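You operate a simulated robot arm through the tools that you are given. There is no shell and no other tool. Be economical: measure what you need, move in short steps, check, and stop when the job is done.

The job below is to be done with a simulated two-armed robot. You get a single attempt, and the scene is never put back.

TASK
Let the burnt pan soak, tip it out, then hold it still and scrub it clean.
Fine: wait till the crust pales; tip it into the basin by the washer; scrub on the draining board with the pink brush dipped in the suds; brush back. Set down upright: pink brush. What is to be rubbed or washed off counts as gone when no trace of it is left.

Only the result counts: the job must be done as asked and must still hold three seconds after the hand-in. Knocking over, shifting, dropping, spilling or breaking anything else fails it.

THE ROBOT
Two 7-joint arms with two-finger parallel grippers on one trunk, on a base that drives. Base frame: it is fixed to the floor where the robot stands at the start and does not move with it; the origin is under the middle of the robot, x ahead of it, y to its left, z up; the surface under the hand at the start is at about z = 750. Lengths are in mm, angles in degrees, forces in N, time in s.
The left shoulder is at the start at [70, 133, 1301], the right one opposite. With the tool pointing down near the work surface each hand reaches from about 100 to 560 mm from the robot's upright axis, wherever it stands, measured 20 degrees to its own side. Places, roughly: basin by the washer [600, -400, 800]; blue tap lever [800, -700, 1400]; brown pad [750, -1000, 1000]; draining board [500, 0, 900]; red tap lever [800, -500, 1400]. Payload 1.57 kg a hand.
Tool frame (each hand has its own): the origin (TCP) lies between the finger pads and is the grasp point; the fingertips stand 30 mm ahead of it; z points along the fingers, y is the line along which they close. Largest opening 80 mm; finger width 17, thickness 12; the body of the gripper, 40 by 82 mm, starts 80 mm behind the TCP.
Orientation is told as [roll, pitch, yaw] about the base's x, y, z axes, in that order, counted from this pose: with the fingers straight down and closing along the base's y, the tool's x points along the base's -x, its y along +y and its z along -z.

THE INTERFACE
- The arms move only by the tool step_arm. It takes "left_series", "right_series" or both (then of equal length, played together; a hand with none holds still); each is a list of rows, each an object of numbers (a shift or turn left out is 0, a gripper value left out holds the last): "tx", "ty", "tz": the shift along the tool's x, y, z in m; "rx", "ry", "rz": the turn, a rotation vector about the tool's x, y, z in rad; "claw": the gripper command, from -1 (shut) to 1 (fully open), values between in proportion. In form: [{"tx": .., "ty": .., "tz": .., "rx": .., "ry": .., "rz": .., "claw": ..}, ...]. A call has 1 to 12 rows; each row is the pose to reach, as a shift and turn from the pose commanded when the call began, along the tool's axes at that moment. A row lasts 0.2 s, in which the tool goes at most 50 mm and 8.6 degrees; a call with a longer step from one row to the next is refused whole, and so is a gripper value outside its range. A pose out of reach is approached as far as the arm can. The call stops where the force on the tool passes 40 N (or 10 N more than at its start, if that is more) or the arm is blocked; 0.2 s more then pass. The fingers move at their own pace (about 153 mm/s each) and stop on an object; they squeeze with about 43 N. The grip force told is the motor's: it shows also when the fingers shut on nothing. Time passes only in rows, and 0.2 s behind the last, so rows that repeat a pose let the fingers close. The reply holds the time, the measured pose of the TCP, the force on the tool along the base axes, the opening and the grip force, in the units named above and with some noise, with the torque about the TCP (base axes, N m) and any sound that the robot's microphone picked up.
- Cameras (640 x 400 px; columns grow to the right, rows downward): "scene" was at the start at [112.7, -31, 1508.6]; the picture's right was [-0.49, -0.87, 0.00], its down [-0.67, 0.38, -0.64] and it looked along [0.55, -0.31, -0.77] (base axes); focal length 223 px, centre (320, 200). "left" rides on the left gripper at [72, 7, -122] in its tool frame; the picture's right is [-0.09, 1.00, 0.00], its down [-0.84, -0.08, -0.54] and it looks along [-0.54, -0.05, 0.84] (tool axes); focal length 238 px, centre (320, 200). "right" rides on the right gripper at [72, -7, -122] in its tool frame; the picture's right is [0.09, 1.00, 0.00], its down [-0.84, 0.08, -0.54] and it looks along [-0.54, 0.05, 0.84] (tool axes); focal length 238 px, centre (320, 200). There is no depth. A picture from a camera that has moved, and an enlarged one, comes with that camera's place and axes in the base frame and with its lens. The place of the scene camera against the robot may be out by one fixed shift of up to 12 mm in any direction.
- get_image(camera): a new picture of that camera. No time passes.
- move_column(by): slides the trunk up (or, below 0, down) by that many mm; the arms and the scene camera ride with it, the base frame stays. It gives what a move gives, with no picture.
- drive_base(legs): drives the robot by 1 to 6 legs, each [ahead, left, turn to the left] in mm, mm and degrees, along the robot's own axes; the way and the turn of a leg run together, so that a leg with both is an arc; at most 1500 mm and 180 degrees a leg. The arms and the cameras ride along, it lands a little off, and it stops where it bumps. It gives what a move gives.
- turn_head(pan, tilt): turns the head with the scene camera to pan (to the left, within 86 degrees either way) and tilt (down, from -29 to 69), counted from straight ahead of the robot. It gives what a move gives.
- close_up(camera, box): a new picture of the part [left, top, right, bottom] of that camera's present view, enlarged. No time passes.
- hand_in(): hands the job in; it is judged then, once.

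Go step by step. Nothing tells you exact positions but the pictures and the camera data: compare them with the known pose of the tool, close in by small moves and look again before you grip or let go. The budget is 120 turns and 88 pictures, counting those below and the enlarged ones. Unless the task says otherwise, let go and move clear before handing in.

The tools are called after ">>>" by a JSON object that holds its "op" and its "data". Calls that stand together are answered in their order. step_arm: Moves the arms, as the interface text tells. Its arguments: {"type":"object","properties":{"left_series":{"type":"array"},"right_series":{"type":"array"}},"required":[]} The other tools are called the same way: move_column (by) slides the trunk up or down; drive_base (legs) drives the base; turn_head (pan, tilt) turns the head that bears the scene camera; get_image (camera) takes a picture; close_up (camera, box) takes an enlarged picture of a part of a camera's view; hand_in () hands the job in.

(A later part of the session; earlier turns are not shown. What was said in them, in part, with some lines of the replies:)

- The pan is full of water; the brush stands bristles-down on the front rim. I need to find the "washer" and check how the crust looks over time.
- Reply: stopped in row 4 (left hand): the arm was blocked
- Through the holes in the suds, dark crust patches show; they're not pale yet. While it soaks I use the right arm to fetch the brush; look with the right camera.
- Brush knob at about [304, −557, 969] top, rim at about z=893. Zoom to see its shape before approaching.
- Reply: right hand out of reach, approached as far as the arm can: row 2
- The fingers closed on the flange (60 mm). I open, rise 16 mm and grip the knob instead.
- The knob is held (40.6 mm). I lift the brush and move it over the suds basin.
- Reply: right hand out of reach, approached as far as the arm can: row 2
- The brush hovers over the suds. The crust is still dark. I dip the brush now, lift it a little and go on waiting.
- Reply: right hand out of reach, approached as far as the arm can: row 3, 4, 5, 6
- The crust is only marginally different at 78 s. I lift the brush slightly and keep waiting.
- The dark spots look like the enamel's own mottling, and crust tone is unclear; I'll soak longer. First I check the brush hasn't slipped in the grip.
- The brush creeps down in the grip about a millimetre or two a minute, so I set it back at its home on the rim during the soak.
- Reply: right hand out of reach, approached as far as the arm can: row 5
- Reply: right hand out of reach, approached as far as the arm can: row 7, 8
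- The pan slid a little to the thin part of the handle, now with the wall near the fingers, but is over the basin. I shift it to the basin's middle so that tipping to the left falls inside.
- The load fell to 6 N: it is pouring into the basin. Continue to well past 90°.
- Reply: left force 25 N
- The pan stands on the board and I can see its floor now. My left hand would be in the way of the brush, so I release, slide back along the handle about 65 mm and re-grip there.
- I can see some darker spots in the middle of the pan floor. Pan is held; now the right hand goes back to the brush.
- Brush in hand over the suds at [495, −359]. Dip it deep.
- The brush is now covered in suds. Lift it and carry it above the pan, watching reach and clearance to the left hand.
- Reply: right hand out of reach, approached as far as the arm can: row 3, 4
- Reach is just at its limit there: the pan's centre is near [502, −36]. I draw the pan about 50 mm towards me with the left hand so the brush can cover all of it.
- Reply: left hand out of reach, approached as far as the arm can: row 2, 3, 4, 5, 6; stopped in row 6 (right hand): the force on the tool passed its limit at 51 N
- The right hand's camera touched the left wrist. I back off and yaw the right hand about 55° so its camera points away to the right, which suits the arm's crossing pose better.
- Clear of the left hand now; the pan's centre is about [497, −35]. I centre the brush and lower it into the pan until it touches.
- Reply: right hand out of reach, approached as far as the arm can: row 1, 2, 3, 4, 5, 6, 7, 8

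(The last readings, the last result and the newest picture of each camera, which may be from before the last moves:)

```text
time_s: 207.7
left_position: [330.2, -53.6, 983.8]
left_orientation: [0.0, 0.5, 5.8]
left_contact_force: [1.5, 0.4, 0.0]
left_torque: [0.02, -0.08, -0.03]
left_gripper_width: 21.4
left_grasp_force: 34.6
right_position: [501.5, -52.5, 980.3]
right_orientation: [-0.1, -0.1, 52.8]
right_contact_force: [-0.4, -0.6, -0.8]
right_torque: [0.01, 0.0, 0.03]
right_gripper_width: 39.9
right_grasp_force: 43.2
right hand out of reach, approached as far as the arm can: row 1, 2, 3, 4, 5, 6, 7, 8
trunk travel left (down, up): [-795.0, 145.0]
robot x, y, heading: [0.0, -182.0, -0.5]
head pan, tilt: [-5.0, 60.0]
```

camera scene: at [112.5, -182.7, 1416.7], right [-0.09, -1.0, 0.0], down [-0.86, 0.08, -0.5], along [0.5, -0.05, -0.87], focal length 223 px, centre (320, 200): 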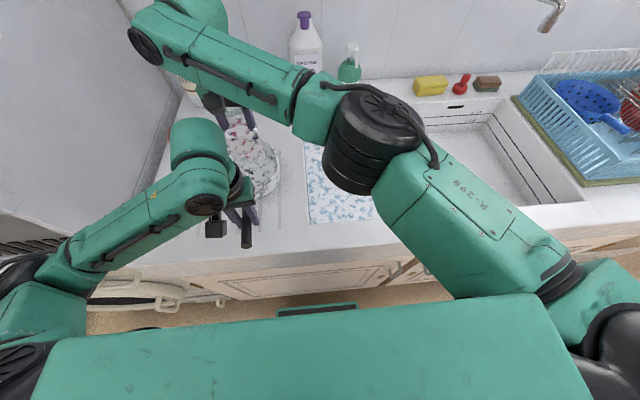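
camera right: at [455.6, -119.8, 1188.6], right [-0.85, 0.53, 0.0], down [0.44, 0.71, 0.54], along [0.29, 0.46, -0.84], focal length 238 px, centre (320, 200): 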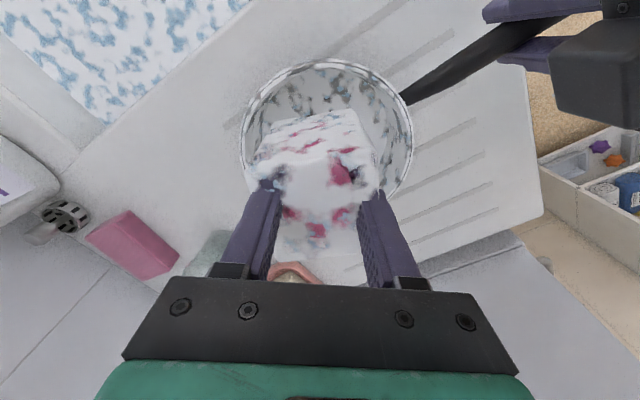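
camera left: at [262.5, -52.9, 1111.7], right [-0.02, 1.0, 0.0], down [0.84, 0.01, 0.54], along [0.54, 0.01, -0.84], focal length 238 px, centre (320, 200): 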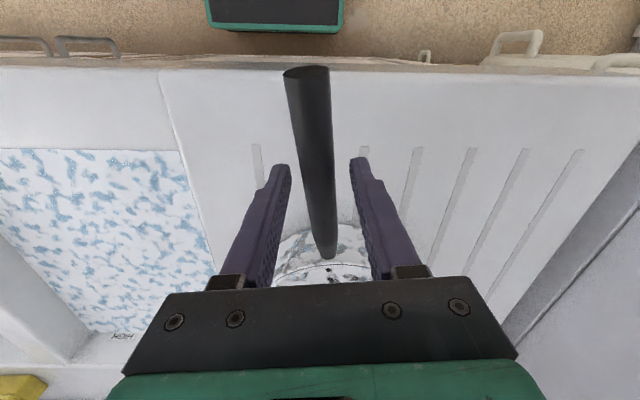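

Still short of reach by ~20 mm. I lift the brush, release the handle upward, drive 80 mm left, and re-grip the handle.

>>> {"op": "step_arm", "data": {"left_series": [{"claw": -0.5}, {"claw": 0}, {"claw": 0.2}, {"claw": 0.2}, {"tz": -0.03, "claw": 0.2}, {"tz": -0.06, "claw": 0.2}, {"tz": -0.065, "claw": 0.2}], "right_series": [{"tz": -0.03}, {"tz": -0.06}, {"tz": -0.09}, {"tz": -0.1}, {"tz": -0.1}, {"tz": -0.1}, {"tz": -0.1}]}}

>>> {"op": "drive_base", "data": {"legs": [[0, 40, 0], [0, 40, 0]]}}

>>> {"op": "get_image", "data": {"camera": "left"}}

```text
time_s: 209.3
left_position: [331.8, -52.1, 1048.6]
left_orientation: [0.0, 0.7, 5.7]
left_contact_force: [0.0, 0.1, -0.3]
left_torque: [0.02, 0.02, -0.02]
left_gripper_width: 48.3
left_grasp_force: 0.2
left hand out of reach, approached as far as the arm can: row 5, 6, 7
right_position: [501.9, -55.5, 1080.5]
right_orientation: [-0.1, -0.1, 52.8]
right_contact_force: [0.4, -0.8, -0.2]
right_torque: [0.0, 0.01, 0.05]
right_gripper_width: 40.0
right_grasp_force: 43.0
trunk travel left (down, up): [-795.0, 145.0]
robot x, y, heading: [-1.5, -183.1, -0.5]
head pan, tilt: [-5.0, 60.0]
```

```text
time_s: 210.7
left_position: [333.5, 20.7, 1048.6]
left_orientation: [0.4, 0.5, 5.8]
left_contact_force: [-0.1, -1.4, 0.8]
left_torque: [0.07, 0.03, -0.02]
left_gripper_width: 48.0
left_grasp_force: 0.1
right_position: [501.9, 16.4, 1081.6]
right_orientation: [0.2, -0.5, 52.7]
right_contact_force: [0.3, -1.0, -0.7]
right_torque: [0.04, 0.0, 0.02]
right_gripper_width: 40.0
right_grasp_force: 42.8
trunk travel left (down, up): [-795.0, 145.0]
robot x, y, heading: [-1.9, -105.3, -0.2]
head pan, tilt: [-5.0, 60.0]
```

```text
12 pictures are left
camera left: at [262.5, 18.2, 1172.2], right [-0.01, 1.0, 0.01], down [0.85, 0.0, 0.53], along [0.53, 0.01, -0.85], focal length 238 px, centre (320, 200)
```

left: 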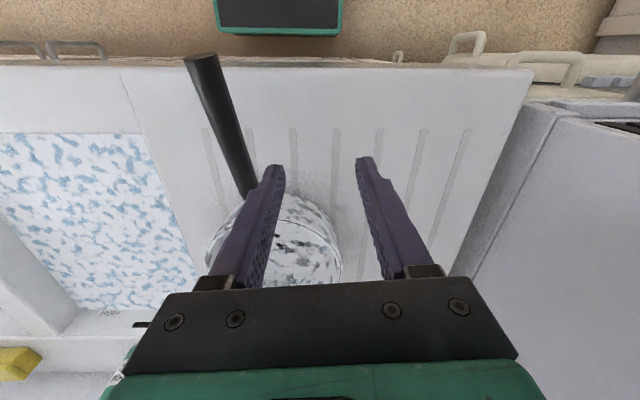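

Robot moved 78 mm left. Move the left hand back over the handle (a bit further back), descend and grip.

>>> {"op": "step_arm", "data": {"left_series": [{"tx": 0.005, "ty": -0.025}, {"tx": 0.012, "ty": -0.05}, {"tx": 0.022, "ty": -0.0725}, {"tx": 0.022, "ty": -0.0725}, {"tx": 0.022, "ty": -0.0725, "tz": 0.03}, {"tx": 0.022, "ty": -0.0725, "tz": 0.055}, {"tx": 0.022, "ty": -0.0725, "tz": 0.063}, {"tx": 0.022, "ty": -0.0725, "tz": 0.063}]}}

>>> {"op": "get_image", "data": {"camera": "left"}}

```text
time_s: 212.5
left_position: [319.0, -49.0, 985.9]
left_orientation: [0.0, 0.7, 5.7]
left_contact_force: [-0.5, 0.6, -0.2]
left_torque: [-0.02, -0.02, -0.01]
left_gripper_width: 48.3
left_grasp_force: 0.0
right_position: [502.9, 24.4, 1079.9]
right_orientation: [-0.1, 0.0, 52.8]
right_contact_force: [0.1, -0.3, -1.4]
right_torque: [0.0, -0.04, 0.01]
right_gripper_width: 39.8
right_grasp_force: 42.8
trunk travel left (down, up): [-795.0, 145.0]
robot x, y, heading: [-1.0, -105.4, -0.4]
head pan, tilt: [-5.0, 60.0]
```

```text
11 pictures are left
camera left: at [247.8, -48.8, 1109.2], right [-0.01, 1.0, 0.0], down [0.85, 0.01, 0.53], along [0.53, 0.0, -0.85], focal length 238 px, centre (320, 200)
```

left: 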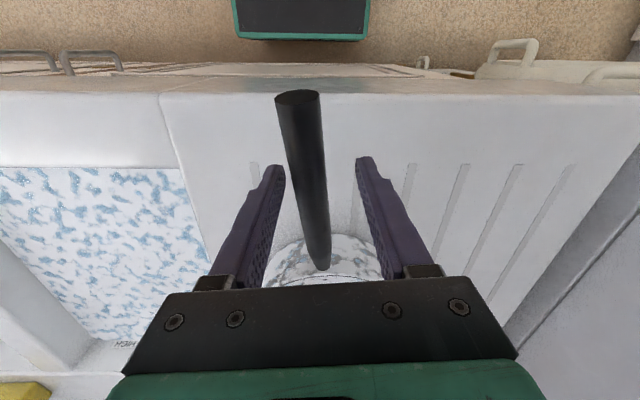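

The handle is between the fingers (5 mm to the right). Nudge and grip; bring the brush over the pan's centre.

>>> {"op": "step_arm", "data": {"left_series": [{"ty": -0.005}, {"ty": -0.005, "claw": -0.4}, {"ty": -0.005, "claw": -1}, {"ty": -0.005, "claw": -1}, {"ty": -0.005, "claw": -1}, {"ty": -0.005, "claw": -1}], "right_series": [{"tx": 0.012, "ty": -0.008}, {"tx": 0.025, "ty": -0.016}, {"tx": 0.04, "ty": -0.024}, {"tx": 0.0514, "ty": -0.0315}, {"tx": 0.0514, "ty": -0.0315}, {"tx": 0.0514, "ty": -0.0315}]}}

>>> {"op": "step_arm", "data": {"right_series": [{"tz": 0.03}, {"tz": 0.06}, {"tz": 0.085}, {"tz": 0.095}, {"tz": 0.1}, {"tz": 0.104}, {"tz": 0.107}, {"tz": 0.11}]}}

```text
time_s: 213.9
left_position: [319.7, -53.5, 984.1]
left_orientation: [0.1, 0.7, 5.7]
left_contact_force: [-1.1, -1.0, -1.2]
left_torque: [-0.02, 0.15, -0.09]
left_gripper_width: 21.2
left_grasp_force: 34.5
right_position: [496.7, -36.3, 1079.5]
right_orientation: [-0.1, -0.1, 52.7]
right_contact_force: [0.2, -0.2, -0.9]
right_torque: [0.02, -0.01, 0.01]
right_gripper_width: 39.8
right_grasp_force: 43.3
trunk travel left (down, up): [-795.0, 145.0]
robot x, y, heading: [1.3, -99.5, -0.4]
head pan, tilt: [-5.0, 60.0]
```

```text
time_s: 215.7
left_position: [320.0, -53.2, 986.2]
left_orientation: [0.1, 0.5, 5.8]
left_contact_force: [17.3, 1.0, -16.7]
left_torque: [-0.01, 0.38, -0.22]
left_gripper_width: 21.5
left_grasp_force: 34.9
right_position: [496.5, -35.7, 972.6]
right_orientation: [-0.2, -0.4, 52.8]
right_contact_force: [-8.1, -3.3, 38.6]
right_torque: [-0.13, 0.62, 0.02]
right_gripper_width: 39.9
right_grasp_force: 43.4
trunk travel left (down, up): [-795.0, 145.0]
robot x, y, heading: [0.8, -105.2, -0.4]
head pan, tilt: [-5.0, 60.0]
```

Brush touches the pan floor (38 N, a bit much). Ease to a light pressure and scrub: inner ring first.

>>> {"op": "step_arm", "data": {"right_series": [{"tz": -0.003}, {"tz": -0.003, "tx": 0.02}, {"tz": -0.003, "tx": 0.014, "ty": 0.014}, {"tz": -0.003, "ty": 0.02}, {"tz": -0.003, "tx": -0.014, "ty": 0.014}, {"tz": -0.003, "tx": -0.02}, {"tz": -0.003, "tx": -0.014, "ty": -0.014}, {"tz": -0.003, "ty": -0.02}, {"tz": -0.003, "tx": 0.014, "ty": -0.014}, {"tz": -0.003, "tx": 0.02}, {"tz": -0.003, "tx": 0.01}, {"tz": -0.003}]}}

```text
time_s: 218.3
left_position: [317.8, -50.8, 985.8]
left_orientation: [0.1, 0.6, 5.6]
left_contact_force: [-0.6, 0.7, -0.5]
left_torque: [-0.04, 0.27, 0.04]
left_gripper_width: 21.2
left_grasp_force: 34.6
right_position: [495.4, -37.2, 974.2]
right_orientation: [-0.1, -0.1, 52.8]
right_contact_force: [-2.5, -2.7, 11.4]
right_torque: [0.13, 0.07, 0.05]
right_gripper_width: 39.8
right_grasp_force: 43.2
trunk travel left (down, up): [-795.0, 145.0]
robot x, y, heading: [-2.8, -102.4, -0.6]
head pan, tilt: [-5.0, 60.0]
```

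Good pressure (11 N). Now the middle and outer rings.

>>> {"op": "step_arm", "data": {"right_series": [{"tx": 0.018}, {"tx": 0.034}, {"tx": 0.0295, "ty": 0.017}, {"tx": 0.017, "ty": 0.0295}, {"ty": 0.034}, {"tx": -0.017, "ty": 0.0295}, {"tx": -0.0295, "ty": 0.017}, {"tx": -0.034}, {"tx": -0.0295, "ty": -0.017}, {"tx": -0.017, "ty": -0.0295}, {"ty": -0.034}, {"tx": 0.017, "ty": -0.0295}]}}

>>> {"op": "step_arm", "data": {"right_series": [{"tx": 0.0125, "ty": 0.0125}, {"tx": 0.017, "ty": 0.0295}, {"tx": -0.005, "ty": 0.025}, {"tx": -0.025, "ty": 0.02}, {"tx": -0.017, "ty": 0.0295}]}}

```text
time_s: 219.3
left_position: [318.2, -51.4, 986.1]
left_orientation: [0.3, 0.6, 5.8]
left_contact_force: [-3.6, 0.0, -0.6]
left_torque: [-0.02, -0.88, -0.09]
left_gripper_width: 21.7
left_grasp_force: 34.1
right_position: [465.1, -42.2, 973.1]
right_orientation: [-0.2, -0.1, 52.0]
right_contact_force: [0.6, -0.7, 2.7]
right_torque: [0.1, -0.06, 0.01]
right_gripper_width: 39.7
right_grasp_force: 42.9
trunk travel left (down, up): [-795.0, 145.0]
robot x, y, heading: [-1.5, -100.9, -0.3]
head pan, tilt: [-5.0, 60.0]
stopped in row 4 (left hand): the force on the tool passed its limit at 61 N (the readings are from after the stop); the commanded pose is now the measured one
```

```text
time_s: 219.7
left_position: [314.9, -52.1, 986.0]
left_orientation: [0.2, 0.6, 5.0]
left_contact_force: [-0.3, 2.9, 0.5]
left_torque: [-0.29, 0.02, 0.18]
left_gripper_width: 21.6
left_grasp_force: 34.6
right_position: [454.5, -46.1, 974.6]
right_orientation: [-0.1, -0.1, 51.4]
right_contact_force: [0.1, -1.1, 1.2]
right_torque: [0.03, -0.06, -0.05]
right_gripper_width: 40.0
right_grasp_force: 43.0
trunk travel left (down, up): [-795.0, 145.0]
robot x, y, heading: [4.3, -105.5, -0.3]
head pan, tilt: [-5.0, 60.0]
stopped in row 2 (left hand): the force on the tool passed its limit at 62 N (the readings are from after the stop); the commanded pose is now the measured one
```

Something blocked on the near side (pan wall or left hand). I take a look.

>>> {"op": "get_image", "data": {"camera": "right"}}

```text
10 pictures are left
camera right: at [414.6, -107.4, 1096.0], right [-0.84, 0.55, 0.0], down [0.46, 0.7, 0.54], along [0.3, 0.45, -0.84], focal length 238 px, centre (320, 200)
```

right: 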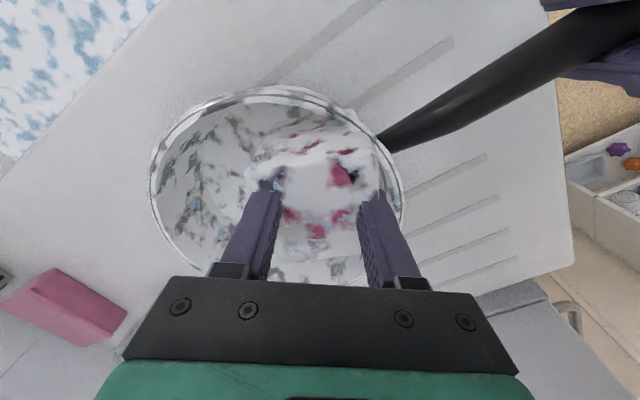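

The brush edge meets the pan wall at about 35 mm from the centre, so I limit the ring to ~29 mm. Re-centre and scrub a ring.

>>> {"op": "step_arm", "data": {"right_series": [{"tz": -0.004, "tx": -0.008, "ty": -0.006}, {"tz": -0.004, "tx": -0.02, "ty": -0.015}, {"tz": -0.004, "tx": -0.0328, "ty": -0.025}, {"tz": -0.001, "tx": -0.0328, "ty": -0.025}, {"tz": 0.001, "tx": -0.0328, "ty": -0.025}]}}

>>> {"op": "step_arm", "data": {"right_series": [{"tx": 0.015}, {"tx": 0.028}, {"tx": 0.024, "ty": 0.014}, {"tx": 0.014, "ty": 0.024}, {"ty": 0.028}, {"tx": -0.014, "ty": 0.024}, {"tx": -0.024, "ty": 0.014}, {"tx": -0.028}, {"tx": -0.024, "ty": -0.014}, {"tx": -0.014, "ty": -0.024}, {"ty": -0.028}, {"tx": 0.014, "ty": -0.024}]}}

```text
time_s: 220.9
left_position: [315.1, -52.6, 986.8]
left_orientation: [0.3, 0.7, 4.9]
left_contact_force: [1.5, 0.6, 0.8]
left_torque: [-0.07, 0.37, 0.05]
left_gripper_width: 21.5
left_grasp_force: 34.6
right_position: [494.3, -36.9, 973.9]
right_orientation: [-0.2, 0.0, 51.5]
right_contact_force: [-1.6, -1.1, 3.7]
right_torque: [0.13, 0.03, 0.03]
right_gripper_width: 39.7
right_grasp_force: 43.1
trunk travel left (down, up): [-795.0, 145.0]
robot x, y, heading: [1.1, -108.5, -0.4]
head pan, tilt: [-5.0, 60.0]
```

```text
time_s: 222.0
left_position: [314.7, -52.1, 986.1]
left_orientation: [0.5, 0.6, 5.1]
left_contact_force: [-0.2, -1.4, 2.0]
left_torque: [0.09, 0.04, -0.08]
left_gripper_width: 21.2
left_grasp_force: 34.4
right_position: [469.8, -36.9, 973.7]
right_orientation: [-0.1, 0.0, 50.8]
right_contact_force: [-0.6, -0.6, 4.3]
right_torque: [0.09, -0.01, 0.03]
right_gripper_width: 39.9
right_grasp_force: 42.9
trunk travel left (down, up): [-795.0, 145.0]
robot x, y, heading: [1.1, -104.9, -0.2]
head pan, tilt: [-5.0, 60.0]
stopped in row 5 (left hand): the force on the tool passed its limit at 49 N (the readings are from after the stop); the commanded pose is now the measured one
```

Blocked again towards the handle side. I check with the scene camera what touches.

>>> {"op": "close_up", "data": {"camera": "scene", "box": [130, 70, 370, 270]}}

```text
2.00 times, centred on (250, 170) of scene
camera zoom: at [112.3, -104.0, 1416.7], right [-0.1, -1.0, 0.0], down [-0.86, 0.08, -0.5], along [0.5, -0.05, -0.87], focal length 447 px, centre (460, 260)
```

zoom: 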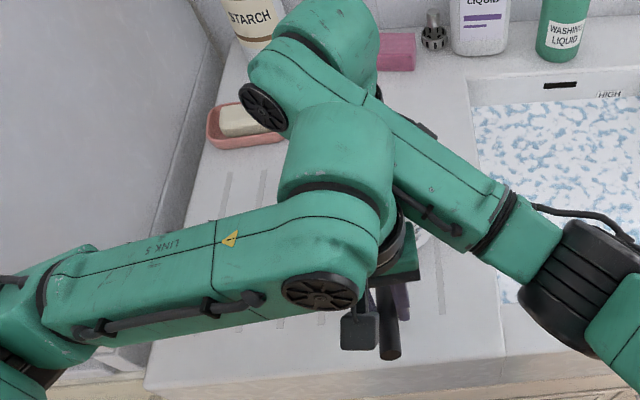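

It is the right forearm against the left wrist, only when the brush goes back beyond x≈470 (that near side was already brushed). I now scrub the right, far and left parts of the ring, staying ahead of that.

>>> {"op": "step_arm", "data": {"right_series": [{"tz": 0.001, "tx": 0.0115, "ty": -0.0223}, {"tz": 0.001, "tx": 0.0073, "ty": -0.0369}, {"tz": 0.001, "tx": -0.0053, "ty": -0.046}, {"tz": 0.001, "tx": -0.0208, "ty": -0.0476}, {"tz": 0.001, "tx": -0.0355, "ty": -0.042}, {"tz": 0.001, "tx": -0.0448, "ty": -0.028}, {"tz": 0.001, "tx": -0.0456, "ty": -0.0132}, {"tz": 0.001, "tx": -0.04, "ty": 0.0016}, {"tz": 0.001, "tx": -0.027, "ty": 0.0065}, {"tz": 0.001, "tx": -0.016, "ty": -0.018}]}}

```text
time_s: 223.8
left_position: [311.4, -50.3, 984.8]
left_orientation: [0.5, 0.7, 4.5]
left_contact_force: [-4.2, 4.0, 6.1]
left_torque: [-0.73, -0.29, 0.03]
left_gripper_width: 21.5
left_grasp_force: 34.6
right_position: [502.7, -8.8, 973.6]
right_orientation: [-0.3, -0.2, 50.5]
right_contact_force: [-1.5, -0.8, 5.5]
right_torque: [0.03, -0.03, 0.0]
right_gripper_width: 39.7
right_grasp_force: 43.0
trunk travel left (down, up): [-795.0, 145.0]
robot x, y, heading: [1.6, -100.0, -0.2]
head pan, tilt: [-5.0, 60.0]
stopped in row 8 (left hand): the force on the tool passed its limit at 52 N (the readings are from after the stop); the commanded pose is now the measured one
```

Stopped towards the left end of the ring. I lift the brush out, move right and turn the hand back to inspect the pan.

>>> {"op": "step_arm", "data": {"right_series": [{"tz": -0.04}, {"tz": -0.08}, {"tz": -0.105}, {"tz": -0.105, "tx": 0.03, "ty": -0.024, "rz": 0.14}, {"tz": -0.105, "tx": 0.06, "ty": -0.047, "rz": 0.28}, {"tz": -0.105, "tx": 0.085, "ty": -0.067, "rz": 0.42}, {"tz": -0.105, "tx": 0.105, "ty": -0.083, "rz": 0.56}, {"tz": -0.105, "tx": 0.1105, "ty": -0.0876, "rz": 0.7}, {"tz": -0.105, "tx": 0.1105, "ty": -0.0876, "rz": 0.84}, {"tz": -0.105, "tx": 0.1105, "ty": -0.0876, "rz": 0.88}]}}

>>> {"op": "close_up", "data": {"camera": "right", "box": [300, 20, 540, 220]}}

```text
time_s: 225.9
left_position: [312.6, -49.7, 983.4]
left_orientation: [0.7, 1.0, 4.5]
left_contact_force: [0.3, 0.3, 0.4]
left_torque: [-0.08, 0.79, 0.02]
left_gripper_width: 21.4
left_grasp_force: 34.6
right_position: [502.4, -150.1, 1076.5]
right_orientation: [0.0, -0.1, 0.0]
right_contact_force: [-0.1, -0.8, -0.7]
right_torque: [0.01, 0.01, 0.03]
right_gripper_width: 40.1
right_grasp_force: 43.1
trunk travel left (down, up): [-795.0, 145.0]
robot x, y, heading: [2.0, -102.4, -0.7]
head pan, tilt: [-5.0, 60.0]
```

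```text
2.00 times, centred on (420, 120) of right
camera zoom: at [429.6, -156.7, 1198.0], right [-0.09, 1.0, 0.0], down [0.84, 0.08, 0.54], along [0.54, 0.05, -0.84], focal length 477 px, centre (120, 360)
```

zoom: 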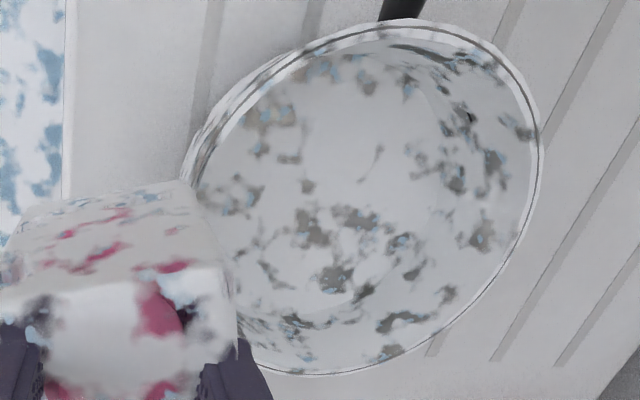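

Where I brushed, the floor looks cleaner; darker spots remain in the far half. To avoid the arms clashing I open the left hand slightly, roll it ~23° about the handle so that its wrist leans left, and close again.

>>> {"op": "step_arm", "data": {"left_series": [{"claw": -0.5}, {"claw": 0.1}, {"claw": 0.1}, {"rx": 0.1, "claw": 0.1}, {"rx": 0.2, "claw": 0.1}, {"rx": 0.3, "claw": 0.1}, {"rx": 0.4, "claw": 0.1}, {"rx": 0.4, "claw": -0.3}, {"rx": 0.4, "claw": -1}, {"rx": 0.4, "claw": -1}, {"rx": 0.4, "claw": -1}]}}

```text
time_s: 228.3
left_position: [333.7, -69.7, 997.0]
left_orientation: [-22.2, 1.1, 4.5]
left_contact_force: [-0.2, -0.4, -5.8]
left_torque: [0.03, 0.75, 0.0]
left_gripper_width: 21.2
left_grasp_force: 34.6
left hand out of reach, approached as far as the arm can: row 5, 6, 7, 8, 9, 10, 11
right_position: [501.0, -149.4, 1076.3]
right_orientation: [0.0, -0.2, 0.1]
right_contact_force: [0.3, 0.8, -1.1]
right_torque: [0.01, 0.03, 0.0]
right_gripper_width: 39.9
right_grasp_force: 42.8
trunk travel left (down, up): [-795.0, 145.0]
robot x, y, heading: [1.5, -100.5, -0.5]
head pan, tilt: [-5.0, 60.0]
```

The arm's near-reach limit shifted the hand up 13 mm and the pan now hangs; I lower it gently to the board again.

>>> {"op": "step_arm", "data": {"left_series": [{"tz": 0.003, "ty": 0.0012}, {"tz": 0.006, "ty": 0.0024}, {"tz": 0.008, "ty": 0.0033}, {"tz": 0.01, "ty": 0.0041}, {"tz": 0.012, "ty": 0.0049}, {"tz": 0.012, "ty": 0.0049}]}}

>>> {"op": "close_up", "data": {"camera": "right", "box": [300, 20, 540, 220]}}

```text
time_s: 229.8
left_position: [326.7, -69.5, 984.8]
left_orientation: [-22.3, 0.7, 4.4]
left_contact_force: [-8.1, -2.3, 17.0]
left_torque: [-0.26, -0.81, -0.28]
left_gripper_width: 21.5
left_grasp_force: 34.8
right_position: [496.8, -150.1, 1077.9]
right_orientation: [0.1, -0.4, 0.0]
right_contact_force: [-0.4, -0.9, -1.2]
right_torque: [0.01, 0.02, 0.0]
right_gripper_width: 39.8
right_grasp_force: 43.3
trunk travel left (down, up): [-795.0, 145.0]
robot x, y, heading: [0.4, -103.1, -0.5]
head pan, tilt: [-5.0, 60.0]
```

```text
2.00 times, centred on (420, 120) of right
camera zoom: at [424.3, -157.5, 1200.1], right [-0.09, 1.0, 0.0], down [0.83, 0.08, 0.55], along [0.55, 0.05, -0.84], focal length 477 px, centre (120, 360)
```

zoom: 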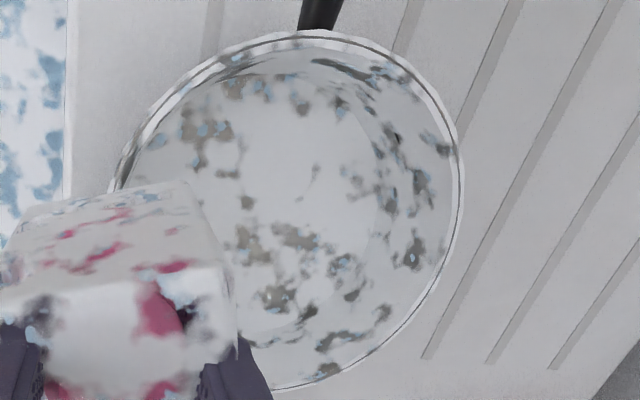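

The pan stands on the board again, centre about [494, −68]; the spots look the same. I ease the left pressure, bring the brush back over the centre with the hand yawed, and go down.

>>> {"op": "step_arm", "data": {"left_series": [{"tz": -0.0015}, {"tz": -0.0015}, {"tz": -0.0015}, {"tz": -0.0015}, {"tz": -0.0015}, {"tz": -0.0015}, {"tz": -0.0015}, {"tz": -0.0015}], "right_series": [{"rz": -0.13, "ty": 0.01}, {"rz": -0.26, "ty": 0.025}, {"rz": -0.39, "ty": 0.04}, {"rz": -0.52, "ty": 0.055}, {"rz": -0.65, "ty": 0.068}, {"rz": -0.78, "ty": 0.078}, {"rz": -0.9, "ty": 0.082, "tx": 0.003}, {"rz": -0.9, "ty": 0.082, "tx": 0.003}]}}

>>> {"op": "step_arm", "data": {"right_series": [{"tz": 0.03}, {"tz": 0.06}, {"tz": 0.085}, {"tz": 0.096}, {"tz": 0.1}, {"tz": 0.103}, {"tz": 0.105}, {"tz": 0.105}]}}

```text
time_s: 231.6
left_position: [331.1, -67.9, 985.3]
left_orientation: [-22.2, 0.8, 4.6]
left_contact_force: [-2.2, -1.8, 4.4]
left_torque: [-0.18, 0.02, -0.23]
left_gripper_width: 21.4
left_grasp_force: 34.8
right_position: [496.4, -67.5, 1079.2]
right_orientation: [-0.2, -0.1, 51.8]
right_contact_force: [0.7, 0.7, -0.6]
right_torque: [0.03, 0.02, -0.01]
right_gripper_width: 39.8
right_grasp_force: 43.3
trunk travel left (down, up): [-795.0, 145.0]
robot x, y, heading: [0.6, -106.1, -0.7]
head pan, tilt: [-5.0, 60.0]
```

```text
time_s: 233.3
left_position: [332.0, -69.8, 989.1]
left_orientation: [-22.4, 0.3, 4.7]
left_contact_force: [18.8, 3.3, 26.2]
left_torque: [-0.16, -0.18, 0.47]
left_gripper_width: 21.9
left_grasp_force: 34.7
right_position: [496.6, -68.0, 977.8]
right_orientation: [-0.4, -0.5, 51.6]
right_contact_force: [0.3, -1.9, 37.2]
right_torque: [0.09, -1.28, -0.09]
right_gripper_width: 39.9
right_grasp_force: 42.6
trunk travel left (down, up): [-795.0, 145.0]
robot x, y, heading: [1.1, -104.0, -0.4]
head pan, tilt: [-5.0, 60.0]
```

Contact. Ease off 3 mm and scrub rings around the new centre.

>>> {"op": "step_arm", "data": {"right_series": [{"tz": -0.003}, {"tz": -0.003, "tx": -0.015}, {"tz": -0.003, "tx": -0.028}, {"tz": -0.003, "tx": -0.024, "ty": -0.014}, {"tz": -0.003, "tx": -0.014, "ty": -0.024}, {"tz": -0.003, "ty": -0.028}, {"tz": -0.003, "tx": 0.014, "ty": -0.024}, {"tz": -0.003, "tx": 0.024, "ty": -0.014}, {"tz": -0.003, "tx": 0.028}, {"tz": -0.003, "tx": 0.024, "ty": 0.014}, {"tz": -0.003, "tx": 0.01, "ty": 0.01}, {"tz": -0.003}]}}

```text
time_s: 235.9
left_position: [328.8, -70.7, 985.9]
left_orientation: [-22.4, 0.9, 4.4]
left_contact_force: [-3.3, -1.5, 10.7]
left_torque: [-0.2, 0.14, -0.2]
left_gripper_width: 21.3
left_grasp_force: 34.5
right_position: [494.6, -67.5, 978.0]
right_orientation: [-0.2, -0.2, 51.6]
right_contact_force: [-2.5, 0.5, 4.8]
right_torque: [0.1, -0.04, 0.02]
right_gripper_width: 39.9
right_grasp_force: 43.4
trunk travel left (down, up): [-795.0, 145.0]
robot x, y, heading: [-0.2, -107.4, -0.5]
head pan, tilt: [-5.0, 60.0]
```

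No clash this time. Now the remaining sector towards the handle/left, then another full round, slightly firmer.

>>> {"op": "step_arm", "data": {"right_series": [{"tz": 0.001, "ty": 0.014}, {"tz": 0.001, "ty": 0.027}, {"tz": 0.001, "tx": -0.014, "ty": 0.024}, {"tz": 0.001, "tx": -0.024, "ty": 0.014}, {"tz": 0.001, "tx": -0.029}, {"tz": 0.001, "tx": -0.02, "ty": 0.006}, {"tz": 0.001, "tx": -0.008, "ty": 0.016}, {"tz": 0.001, "tx": 0.01, "ty": 0.022}, {"tz": 0.001, "tx": 0.022, "ty": 0.016}, {"tz": 0.001, "tx": 0.02, "ty": 0.004}, {"tz": 0.001, "tx": 0.008}, {"tz": 0.001}]}}

>>> {"op": "step_arm", "data": {"right_series": [{"tx": -0.015, "ty": -0.005}, {"tx": -0.03}, {"tx": -0.026, "ty": -0.015}, {"tx": -0.015, "ty": -0.026}, {"ty": -0.03}, {"tx": 0.015, "ty": -0.026}, {"tx": 0.026, "ty": -0.015}, {"tx": 0.014, "ty": -0.008}, {"tx": -0.004, "ty": -0.016}, {"tx": -0.018, "ty": -0.012}, {"tx": -0.01}, {}]}}

>>> {"op": "step_arm", "data": {"right_series": [{"tz": -0.04}, {"tz": -0.08}, {"tz": -0.1}, {"tz": -0.1, "tx": 0.03, "ty": -0.024, "rz": 0.14}, {"tz": -0.1, "tx": 0.06, "ty": -0.047, "rz": 0.28}, {"tz": -0.1, "tx": 0.07, "ty": -0.055, "rz": 0.42}, {"tz": -0.1, "tx": 0.07, "ty": -0.055, "rz": 0.56}, {"tz": -0.1, "tx": 0.07, "ty": -0.055, "rz": 0.7}, {"tz": -0.1, "tx": 0.07, "ty": -0.055, "rz": 0.84}, {"tz": -0.1, "tx": 0.07, "ty": -0.055, "rz": 0.9}]}}

>>> {"op": "close_up", "data": {"camera": "right", "box": [300, 20, 540, 220]}}

```text
time_s: 238.6
left_position: [329.6, -69.4, 987.2]
left_orientation: [-22.2, 0.5, 4.6]
left_contact_force: [0.1, -0.9, 7.3]
left_torque: [-0.11, 0.88, 0.14]
left_gripper_width: 21.6
left_grasp_force: 34.4
right_position: [496.2, -70.0, 976.9]
right_orientation: [-0.4, -0.4, 51.6]
right_contact_force: [-2.6, -2.9, 12.4]
right_torque: [-0.25, -0.22, -0.1]
right_gripper_width: 39.5
right_grasp_force: 42.7
trunk travel left (down, up): [-795.0, 145.0]
robot x, y, heading: [0.3, -103.9, -0.5]
head pan, tilt: [-5.0, 60.0]
```

```text
time_s: 241.2
left_position: [329.1, -69.0, 986.4]
left_orientation: [-22.2, 0.8, 4.6]
left_contact_force: [0.5, -1.6, 17.1]
left_torque: [-0.18, -0.2, -0.36]
left_gripper_width: 21.6
left_grasp_force: 35.2
right_position: [496.5, -66.8, 977.5]
right_orientation: [-0.2, -0.5, 51.6]
right_contact_force: [3.0, 2.9, 11.8]
right_torque: [0.22, -0.58, 0.12]
right_gripper_width: 39.9
right_grasp_force: 42.8
trunk travel left (down, up): [-795.0, 145.0]
robot x, y, heading: [4.4, -105.0, -0.5]
head pan, tilt: [-5.0, 60.0]
```

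```text
time_s: 243.3
left_position: [329.9, -69.9, 987.1]
left_orientation: [-22.3, 0.8, 4.4]
left_contact_force: [-4.4, 0.1, 3.2]
left_torque: [-0.12, 0.19, -0.08]
left_gripper_width: 21.6
left_grasp_force: 33.7
right_position: [496.5, -156.4, 1074.4]
right_orientation: [0.2, -0.3, -0.1]
right_contact_force: [0.2, 0.4, -0.6]
right_torque: [-0.04, -0.04, 0.02]
right_gripper_width: 39.6
right_grasp_force: 43.6
trunk travel left (down, up): [-795.0, 145.0]
robot x, y, heading: [2.7, -103.0, -0.4]
head pan, tilt: [-5.0, 60.0]
```

```text
2.00 times, centred on (420, 120) of right
camera zoom: at [423.4, -163.9, 1196.9], right [-0.09, 1.0, 0.0], down [0.83, 0.08, 0.55], along [0.54, 0.05, -0.84], focal length 477 px, centre (120, 360)
```

zoom: 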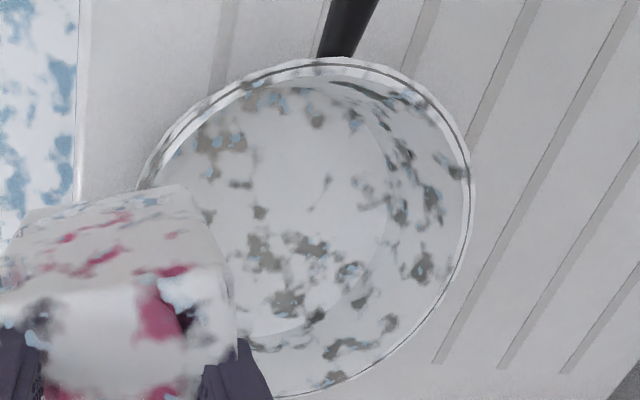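

The remaining pattern is unchanged after heavy scrubbing, with the same bluish flecks as the outer wall, so it looks like the enamel's mottling. I double-check with the scene camera.

>>> {"op": "close_up", "data": {"camera": "scene", "box": [250, 135, 330, 205]}}

```text
5.71 times, centred on (290, 170) of scene
camera zoom: at [112.3, -103.5, 1416.8], right [-0.09, -1.0, 0.0], down [-0.86, 0.08, -0.5], along [0.5, -0.05, -0.87], focal length 1277 px, centre (491, 371)
```

zoom: 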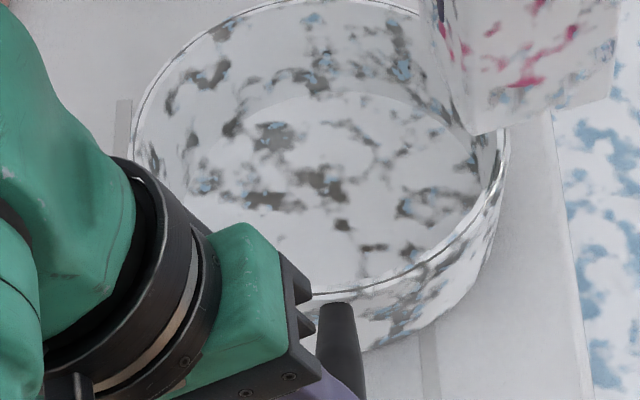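

Remaining marks match ones seen before scrubbing and the wall's mottling. For safety I scrub once more, wider, right out to the wall all round.

>>> {"op": "step_arm", "data": {"right_series": [{"rz": -0.13, "ty": 0.012}, {"rz": -0.26, "ty": 0.03}, {"rz": -0.39, "ty": 0.045}, {"rz": -0.52, "ty": 0.06}, {"rz": -0.65, "ty": 0.075}, {"rz": -0.78, "ty": 0.088}, {"rz": -0.9, "ty": 0.088, "tx": 0.002, "tz": 0.03}, {"rz": -0.9, "ty": 0.088, "tx": 0.002, "tz": 0.07}, {"rz": -0.9, "ty": 0.088, "tx": 0.002, "tz": 0.092}, {"rz": -0.9, "ty": 0.088, "tx": 0.002, "tz": 0.097}, {"rz": -0.9, "ty": 0.088, "tx": 0.002, "tz": 0.099}]}}

>>> {"op": "step_arm", "data": {"right_series": [{"tx": -0.018}, {"tx": -0.034}, {"tx": -0.03, "ty": -0.017}, {"tx": -0.017, "ty": -0.03}, {"ty": -0.034}, {"tx": 0.017, "ty": -0.03}, {"tx": 0.03, "ty": -0.017}, {"tx": 0.034}, {"tx": 0.03, "ty": 0.015}, {"tx": 0.016, "ty": 0.028}, {"ty": 0.031}, {"tx": -0.016, "ty": 0.028}]}}

```text
time_s: 245.8
left_position: [330.9, -69.1, 987.3]
left_orientation: [-22.1, 0.8, 4.6]
left_contact_force: [-0.3, -0.1, 3.8]
left_torque: [-0.08, 0.19, -0.05]
left_gripper_width: 21.2
left_grasp_force: 34.3
right_position: [494.3, -68.4, 975.7]
right_orientation: [-0.2, -0.1, 51.6]
right_contact_force: [0.3, -0.5, 1.3]
right_torque: [-0.02, -0.1, -0.01]
right_gripper_width: 39.8
right_grasp_force: 42.9
trunk travel left (down, up): [-795.0, 145.0]
robot x, y, heading: [-1.3, -103.1, -0.3]
head pan, tilt: [-5.0, 60.0]
```

```text
time_s: 248.3
left_position: [330.9, -68.2, 986.5]
left_orientation: [-22.3, 0.9, 4.4]
left_contact_force: [2.3, -0.8, 8.0]
left_torque: [-0.16, -0.39, 0.07]
left_gripper_width: 21.4
left_grasp_force: 34.8
right_position: [482.2, -38.3, 976.1]
right_orientation: [-0.2, -0.1, 51.6]
right_contact_force: [-0.6, -0.5, 2.9]
right_torque: [-0.02, -0.08, -0.01]
right_gripper_width: 39.9
right_grasp_force: 42.8
trunk travel left (down, up): [-795.0, 145.0]
robot x, y, heading: [0.7, -102.5, -0.5]
head pan, tilt: [-5.0, 60.0]
```

Repeat the wide ring with firmer pressure, and finish through the centre.

>>> {"op": "step_arm", "data": {"right_series": [{"tz": 0.002, "tx": -0.012, "ty": -0.012}, {"tz": 0.002, "tx": -0.018, "ty": -0.028}, {"tz": 0.002, "tx": -0.014, "ty": -0.045}, {"tz": 0.002, "tx": -0.001, "ty": -0.058}, {"tz": 0.002, "tx": 0.016, "ty": -0.062}, {"tz": 0.002, "tx": 0.033, "ty": -0.058}, {"tz": 0.002, "tx": 0.046, "ty": -0.045}, {"tz": 0.002, "tx": 0.05, "ty": -0.028}, {"tz": 0.002, "tx": 0.046, "ty": -0.013}, {"tz": 0.002, "tx": 0.032}, {"tz": 0.002, "tx": 0.016, "ty": 0.003}, {"tz": 0.002, "tx": 0.016, "ty": -0.028}]}}

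>>> {"op": "step_arm", "data": {"right_series": [{"tx": 0.018}, {"tx": 0.01, "ty": 0.015}, {"tx": -0.006, "ty": 0.017}, {"tx": -0.018, "ty": 0.004}, {"tx": -0.012, "ty": -0.014}, {"tx": 0.004, "ty": -0.018}, {"tx": 0.017, "ty": -0.008}, {"tx": 0.008}, {}]}}

>>> {"op": "step_arm", "data": {"right_series": [{"tz": -0.04}, {"tz": -0.08}, {"tz": -0.1}, {"tz": -0.1, "tx": 0.03, "ty": -0.024, "rz": 0.14}, {"tz": -0.1, "tx": 0.06, "ty": -0.047, "rz": 0.28}, {"tz": -0.1, "tx": 0.09, "ty": -0.072, "rz": 0.42}, {"tz": -0.1, "tx": 0.09, "ty": -0.072, "rz": 0.56}, {"tz": -0.1, "tx": 0.09, "ty": -0.072, "rz": 0.7}, {"tz": -0.1, "tx": 0.09, "ty": -0.072, "rz": 0.84}, {"tz": -0.1, "tx": 0.09, "ty": -0.072, "rz": 0.9}]}}

>>> {"op": "close_up", "data": {"camera": "right", "box": [340, 30, 540, 210]}}

```text
time_s: 250.9
left_position: [330.1, -69.6, 985.3]
left_orientation: [-22.3, 0.9, 4.6]
left_contact_force: [9.0, -2.4, 5.9]
left_torque: [-0.12, 0.71, -0.55]
left_gripper_width: 21.4
left_grasp_force: 34.3
right_position: [493.0, -67.7, 975.1]
right_orientation: [-0.2, -0.6, 51.8]
right_contact_force: [-4.5, 3.6, 17.1]
right_torque: [0.19, -0.25, 0.09]
right_gripper_width: 39.8
right_grasp_force: 43.3
trunk travel left (down, up): [-795.0, 145.0]
robot x, y, heading: [0.8, -98.6, -0.4]
head pan, tilt: [-5.0, 60.0]
```

```text
time_s: 252.9
left_position: [331.3, -70.6, 987.3]
left_orientation: [-22.3, 0.7, 4.6]
left_contact_force: [3.6, 0.1, 11.6]
left_torque: [-0.03, -0.04, 0.24]
left_gripper_width: 21.3
left_grasp_force: 34.3
right_position: [491.4, -68.6, 973.9]
right_orientation: [-0.1, -0.2, 51.8]
right_contact_force: [-3.0, -1.1, 9.5]
right_torque: [-0.09, -0.15, -0.02]
right_gripper_width: 40.0
right_grasp_force: 43.1
trunk travel left (down, up): [-795.0, 145.0]
robot x, y, heading: [5.6, -104.4, -0.3]
head pan, tilt: [-5.0, 60.0]
```

```text
time_s: 255.2
left_position: [331.9, -69.1, 985.5]
left_orientation: [-22.3, 0.8, 4.6]
left_contact_force: [-4.2, -0.3, 6.0]
left_torque: [-0.1, 0.06, -0.08]
left_gripper_width: 21.5
left_grasp_force: 34.2
right_position: [494.7, -185.8, 1074.3]
right_orientation: [0.1, -0.3, -0.1]
right_contact_force: [0.8, -0.2, -0.9]
right_torque: [-0.01, 0.09, 0.01]
right_gripper_width: 39.5
right_grasp_force: 43.1
trunk travel left (down, up): [-795.0, 145.0]
robot x, y, heading: [1.5, -105.2, -0.4]
head pan, tilt: [-5.0, 60.0]
```

```text
2.22 times, centred on (440, 120) of right
camera zoom: at [421.6, -191.7, 1196.3], right [-0.09, 1.0, 0.0], down [0.83, 0.08, 0.55], along [0.54, 0.05, -0.84], focal length 530 px, centre (53, 378)
```

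zoom: 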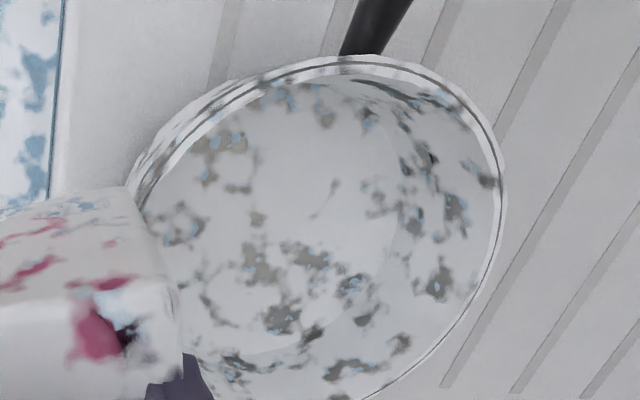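

The pattern is unchanged and has the same bluish flecks as the outside, so it is enamel; the pan is clean. Now release the handle and withdraw the left hand.

>>> {"op": "step_arm", "data": {"left_series": [{"claw": -0.6}, {"claw": 0}, {"claw": 0.4}, {"claw": 0.6}, {"claw": 0.6, "tz": -0.015}, {"claw": 0.6, "tz": -0.04}, {"claw": 0.6, "tz": -0.07}, {"claw": 0.6, "tz": -0.1}]}}

>>> {"op": "drive_base", "data": {"legs": [[0, -50, 0], [0, -50, 0], [0, -40, 0]]}}

>>> {"op": "get_image", "data": {"camera": "scene"}}

```text
time_s: 256.9
left_position: [344.3, -39.3, 1068.9]
left_orientation: [-22.3, 0.9, 4.4]
left_contact_force: [-1.3, -0.4, -0.7]
left_torque: [0.02, -0.01, -0.02]
left_gripper_width: 64.1
left_grasp_force: 0.0
left hand out of reach, approached as far as the arm can: row 6, 7, 8
right_position: [495.0, -183.3, 1074.1]
right_orientation: [0.1, -0.2, 0.1]
right_contact_force: [-0.3, -0.4, -0.7]
right_torque: [0.02, -0.01, 0.01]
right_gripper_width: 39.8
right_grasp_force: 43.0
trunk travel left (down, up): [-795.0, 145.0]
robot x, y, heading: [-0.5, -103.5, -0.4]
head pan, tilt: [-5.0, 60.0]
```

```text
time_s: 258.9
left_position: [343.1, -172.2, 1067.2]
left_orientation: [-22.7, 0.9, 4.6]
left_contact_force: [-0.1, 1.5, 0.4]
left_torque: [-0.11, 0.02, 0.01]
left_gripper_width: 64.0
left_grasp_force: 0.1
right_position: [494.9, -315.5, 1074.3]
right_orientation: [-0.3, -0.2, 0.2]
right_contact_force: [-0.1, 1.1, 0.5]
right_torque: [-0.1, 0.0, -0.01]
right_gripper_width: 39.8
right_grasp_force: 42.7
trunk travel left (down, up): [-795.0, 145.0]
robot x, y, heading: [2.2, -243.7, -0.3]
head pan, tilt: [-5.0, 60.0]
```

```text
3 pictures are left
camera scene: at [112.8, -232.2, 1416.7], right [-0.09, -1.0, 0.01], down [-0.86, 0.08, -0.5], along [0.5, -0.05, -0.87], focal length 223 px, centre (320, 200)
```

scene: 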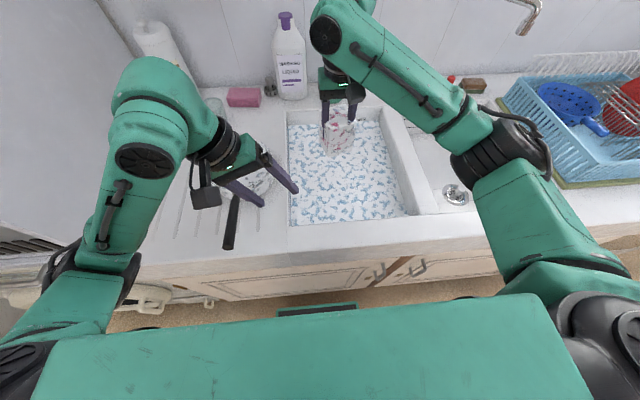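

The pan stands on the board. Now return the brush to its place at [303, −558].

>>> {"op": "step_arm", "data": {"right_series": [{"tx": 0.027, "ty": -0.034}, {"tx": 0.054, "ty": -0.068}, {"tx": 0.081, "ty": -0.102}, {"tx": 0.108, "ty": -0.136}, {"tx": 0.135, "ty": -0.17}, {"tx": 0.162, "ty": -0.204}, {"tx": 0.185, "ty": -0.232}, {"tx": 0.191, "ty": -0.238}, {"tx": 0.191, "ty": -0.238, "tz": 0.03}, {"tx": 0.191, "ty": -0.238, "tz": 0.06}, {"tx": 0.191, "ty": -0.238, "tz": 0.08}, {"tx": 0.191, "ty": -0.238, "tz": 0.08}]}}

```text
time_s: 261.5
left_position: [342.4, -179.1, 1067.9]
left_orientation: [-22.4, 0.9, 4.7]
left_contact_force: [1.1, 1.1, 0.6]
left_torque: [-0.01, -0.01, -0.01]
left_gripper_width: 64.2
left_grasp_force: 0.0
right_position: [306.4, -561.2, 992.8]
right_orientation: [0.1, 0.0, 0.2]
right_contact_force: [-0.2, 1.1, -1.0]
right_torque: [-0.04, -0.01, 0.02]
right_gripper_width: 39.6
right_grasp_force: 43.5
trunk travel left (down, up): [-795.0, 145.0]
robot x, y, heading: [3.5, -238.2, -0.1]
head pan, tilt: [-5.0, 60.0]
```

Fine-adjust and lower to contact.

>>> {"op": "step_arm", "data": {"right_series": [{"tx": 0.0034, "ty": 0.0035, "tz": 0.008}, {"tx": 0.0034, "ty": 0.0035, "tz": 0.015}, {"tx": 0.0034, "ty": 0.0035, "tz": 0.017}, {"tx": 0.0034, "ty": 0.0035, "tz": 0.018}]}}

>>> {"op": "step_arm", "data": {"right_series": [{"tz": 0.001}, {"tz": 0.002}, {"tz": 0.003}, {"tz": 0.003}]}}

```text
time_s: 262.5
left_position: [343.6, -180.9, 1068.9]
left_orientation: [-22.3, 0.8, 4.7]
left_contact_force: [0.2, 0.0, 0.5]
left_torque: [-0.01, -0.04, 0.01]
left_gripper_width: 64.2
left_grasp_force: 0.0
right_position: [309.2, -561.6, 975.8]
right_orientation: [0.2, -0.1, 0.2]
right_contact_force: [0.0, -0.2, -0.7]
right_torque: [0.04, 0.01, 0.04]
right_gripper_width: 39.8
right_grasp_force: 42.9
right hand out of reach, approached as far as the arm can: row 1, 2, 3, 4
trunk travel left (down, up): [-795.0, 145.0]
robot x, y, heading: [1.8, -242.0, -0.1]
head pan, tilt: [-5.0, 60.0]
```

```text
time_s: 263.5
left_position: [343.4, -180.6, 1068.0]
left_orientation: [-22.3, 0.9, 4.6]
left_contact_force: [-0.9, -0.3, 0.4]
left_torque: [0.0, -0.02, -0.02]
left_gripper_width: 63.9
left_grasp_force: 0.1
right_position: [308.2, -560.9, 973.4]
right_orientation: [0.1, 0.0, 0.1]
right_contact_force: [1.0, 0.3, -1.0]
right_torque: [0.01, -0.01, 0.0]
right_gripper_width: 39.9
right_grasp_force: 43.1
trunk travel left (down, up): [-795.0, 145.0]
robot x, y, heading: [-0.9, -243.3, -0.5]
head pan, tilt: [-5.0, 60.0]
```

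The hand is at its near limit, 6 mm off. I lift slightly, back the base 20 mm, and correct.

>>> {"op": "step_arm", "data": {"right_series": [{"tz": -0.01}, {"tz": -0.015}]}}

>>> {"op": "drive_base", "data": {"legs": [[-20, 0, 0]]}}

>>> {"op": "step_arm", "data": {"right_series": [{}, {}]}}

```text
time_s: 264.1
left_position: [342.9, -180.5, 1067.1]
left_orientation: [-22.3, 0.9, 4.6]
left_contact_force: [-0.8, 0.3, -0.2]
left_torque: [0.02, -0.03, 0.01]
left_gripper_width: 64.0
left_grasp_force: 0.0
right_position: [308.5, -561.9, 987.4]
right_orientation: [0.1, 0.0, 0.1]
right_contact_force: [0.4, 0.1, -0.4]
right_torque: [-0.02, 0.0, 0.0]
right_gripper_width: 39.7
right_grasp_force: 43.3
trunk travel left (down, up): [-795.0, 145.0]
robot x, y, heading: [1.6, -243.2, -0.3]
head pan, tilt: [-5.0, 60.0]
```

```text
time_s: 264.9
left_position: [326.7, -180.8, 1066.3]
left_orientation: [-22.2, 1.1, 4.7]
left_contact_force: [1.5, -0.7, 0.0]
left_torque: [-0.01, 0.02, -0.01]
left_gripper_width: 64.0
left_grasp_force: 0.0
right_position: [292.9, -560.1, 986.1]
right_orientation: [0.1, 0.1, 0.2]
right_contact_force: [0.0, -0.9, -0.3]
right_torque: [0.03, 0.04, 0.02]
right_gripper_width: 39.8
right_grasp_force: 42.8
trunk travel left (down, up): [-795.0, 145.0]
robot x, y, heading: [-21.5, -246.8, -0.1]
head pan, tilt: [-5.0, 60.0]
```

```text
time_s: 265.5
left_position: [325.3, -180.5, 1067.9]
left_orientation: [-22.3, 0.8, 4.7]
left_contact_force: [0.7, -0.2, 0.0]
left_torque: [0.01, 0.0, 0.0]
left_gripper_width: 64.1
left_grasp_force: 0.0
right_position: [290.0, -562.1, 987.1]
right_orientation: [0.0, 0.0, 0.2]
right_contact_force: [0.1, -0.1, 0.0]
right_torque: [0.01, 0.05, 0.0]
right_gripper_width: 39.8
right_grasp_force: 43.1
trunk travel left (down, up): [-795.0, 145.0]
robot x, y, heading: [-16.2, -242.7, -0.2]
head pan, tilt: [-5.0, 60.0]
```

Correct by +13 mm in x and +4 mm in y, then lower gently to contact.

>>> {"op": "step_arm", "data": {"right_series": [{"tx": -0.013, "ty": 0.004}, {"tx": -0.013, "ty": 0.004, "tz": 0.008}, {"tx": -0.013, "ty": 0.004, "tz": 0.013}, {"tx": -0.013, "ty": 0.004, "tz": 0.014}]}}

>>> {"op": "step_arm", "data": {"right_series": [{"tz": 0.001}, {"tz": 0.002}, {"tz": 0.003}, {"tz": 0.004}, {"tz": 0.004}]}}

```text
time_s: 266.5
left_position: [324.6, -179.2, 1067.9]
left_orientation: [-22.2, 0.9, 4.5]
left_contact_force: [-0.1, -0.2, -0.2]
left_torque: [0.01, -0.01, -0.04]
left_gripper_width: 64.1
left_grasp_force: 0.0
right_position: [301.7, -556.2, 973.7]
right_orientation: [0.2, -0.2, 0.1]
right_contact_force: [-0.2, 1.0, -2.5]
right_torque: [-0.03, 0.01, 0.02]
right_gripper_width: 39.7
right_grasp_force: 42.6
trunk travel left (down, up): [-795.0, 145.0]
robot x, y, heading: [-19.2, -242.4, -0.5]
head pan, tilt: [-5.0, 60.0]
```

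```text
time_s: 267.7
left_position: [324.4, -179.9, 1067.5]
left_orientation: [-22.2, 1.0, 4.6]
left_contact_force: [0.3, 1.0, 0.0]
left_torque: [-0.01, 0.03, -0.04]
left_gripper_width: 64.2
left_grasp_force: 0.1
right_position: [302.7, -555.2, 969.9]
right_orientation: [0.2, -0.1, 0.2]
right_contact_force: [0.6, 0.0, -0.9]
right_torque: [0.01, 0.04, -0.01]
right_gripper_width: 40.0
right_grasp_force: 42.6
trunk travel left (down, up): [-795.0, 145.0]
robot x, y, heading: [-17.8, -243.0, -0.3]
head pan, tilt: [-5.0, 60.0]
```

>>> {"op": "step_arm", "data": {"right_series": [{"tz": 0.001, "ty": -0.002}, {"tz": 0.002, "ty": -0.002}, {"tz": 0.003, "ty": -0.002}, {"tz": 0.003, "ty": -0.002}]}}

```text
time_s: 268.7
left_position: [324.3, -178.5, 1068.8]
left_orientation: [-22.4, 0.9, 4.6]
left_contact_force: [0.0, 0.4, -0.2]
left_torque: [0.01, -0.05, -0.02]
left_gripper_width: 64.1
left_grasp_force: 0.0
right_position: [300.8, -558.4, 967.0]
right_orientation: [0.0, -0.3, 0.2]
right_contact_force: [1.3, -3.4, 16.7]
right_torque: [-0.25, 0.28, 0.08]
right_gripper_width: 39.7
right_grasp_force: 43.2
trunk travel left (down, up): [-795.0, 145.0]
robot x, y, heading: [-22.2, -242.0, -0.3]
head pan, tilt: [-5.0, 60.0]
```

The brush stands on the rim. Ease, release and rise clear, then check.

>>> {"op": "step_arm", "data": {"right_series": [{"tz": -0.001, "claw": -1}, {"tz": -0.001, "claw": -0.4}, {"tz": -0.001, "claw": 0.2}, {"tz": -0.001, "claw": 1}, {"tz": -0.001, "claw": 1}, {"tz": -0.03, "claw": 1}, {"tz": -0.065, "claw": 1}, {"tz": -0.1, "claw": 1}, {"tz": -0.13, "claw": 1, "tx": -0.02}, {"tz": -0.16, "claw": 1, "tx": -0.05}]}}

>>> {"op": "get_image", "data": {"camera": "scene"}}

```text
time_s: 270.9
left_position: [325.3, -178.7, 1066.6]
left_orientation: [-22.2, 1.0, 4.6]
left_contact_force: [-0.1, 0.1, 0.5]
left_torque: [0.02, 0.01, -0.02]
left_gripper_width: 64.0
left_grasp_force: 0.0
right_position: [353.3, -557.8, 1130.8]
right_orientation: [0.1, 0.1, 0.1]
right_contact_force: [0.2, -0.2, -0.7]
right_torque: [-0.01, -0.01, -0.02]
right_gripper_width: 79.9
right_grasp_force: 0.1
trunk travel left (down, up): [-795.0, 145.0]
robot x, y, heading: [-18.1, -241.1, -0.3]
head pan, tilt: [-5.0, 60.0]
```

```text
2 pictures are left
camera scene: at [95.3, -241.3, 1416.5], right [-0.09, -1.0, 0.0], down [-0.86, 0.08, -0.5], along [0.5, -0.05, -0.87], focal length 223 px, centre (320, 200)
```

scene: 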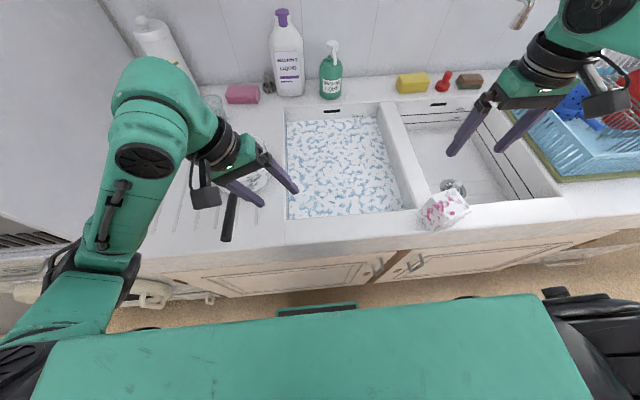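

The brush stands upright at its place. A last look at the pan with the left camera.

>>> {"op": "get_image", "data": {"camera": "left"}}

>>> {"op": "close_up", "data": {"camera": "scene", "box": [380, 150, 500, 250]}}

```text
1 pictures are left
camera left: at [251.6, -132.9, 1179.6], right [0.01, 0.93, -0.38], down [0.83, 0.2, 0.52], along [0.55, -0.32, -0.77], focal length 238 px, centre (320, 200)
```

left: 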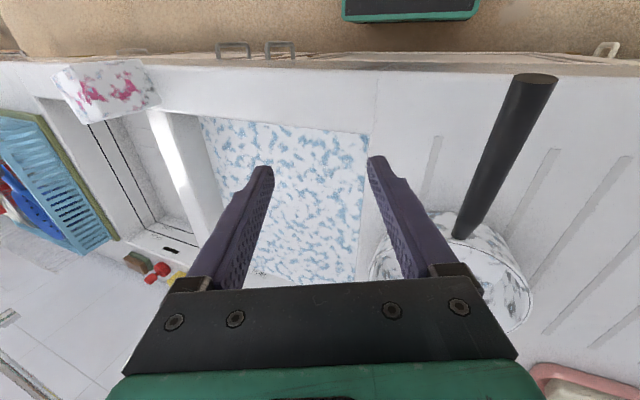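

```text
4.00 times, centred on (440, 200) of scene
camera zoom: at [95.3, -241.3, 1416.5], right [-0.09, -1.0, 0.0], down [-0.86, 0.08, -0.5], along [0.5, -0.05, -0.87], focal length 894 px, centre (-160, 200)
```

zoom: 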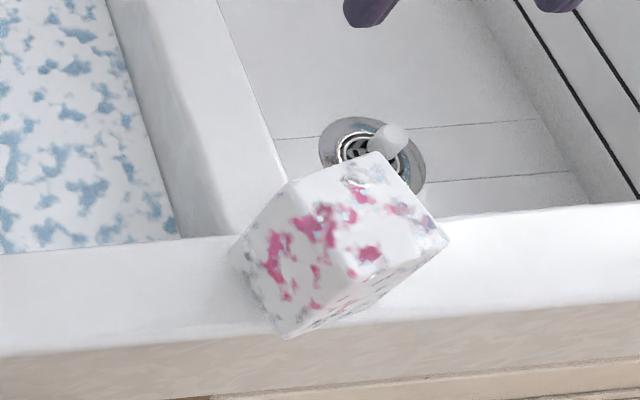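

The pan is soaked, tipped out and scrubbed on the draining board, the pink brush stands back in its place, and both hands are clear, so I hand in.

>>> {"op": "hand_in", "data": {}}

```text
The job is handed in.
```

I handed the job in: the pan was soaked, tipped out and scrubbed, but I could not confirm two points from the pictures.

- **Soaking:** I let the pan soak for about 155 seconds. The suds hid most of the floor, and I never clearly saw the crust turn pale; the pictures did not change between 32 and 154 seconds.
- **Tipping:** I emptied the pan into the suds basin, which I took to be the basin by the washer.
- **Scrubbing:** I dipped the brush in the suds and scrubbed the whole floor several times on the draining board, holding the handle with the left hand. I had to stop, release and re-grip the handle partway, and the pan moved a few centimetres when I did.
- **Is it clean:** Grey spots remain on the floor. They did not change with more scrubbing and match the mottling on the pan's walls, so I judged them to be enamel rather than crust.
- **Bumps:** Early on my left arm leaned against the washer and tipped the robot slightly. I backed off and saw nothing out of place.
- **End state:** The pan stands on the draining board. The pink brush, still covered in suds, is upright at its place on the rim, and both hands are clear.
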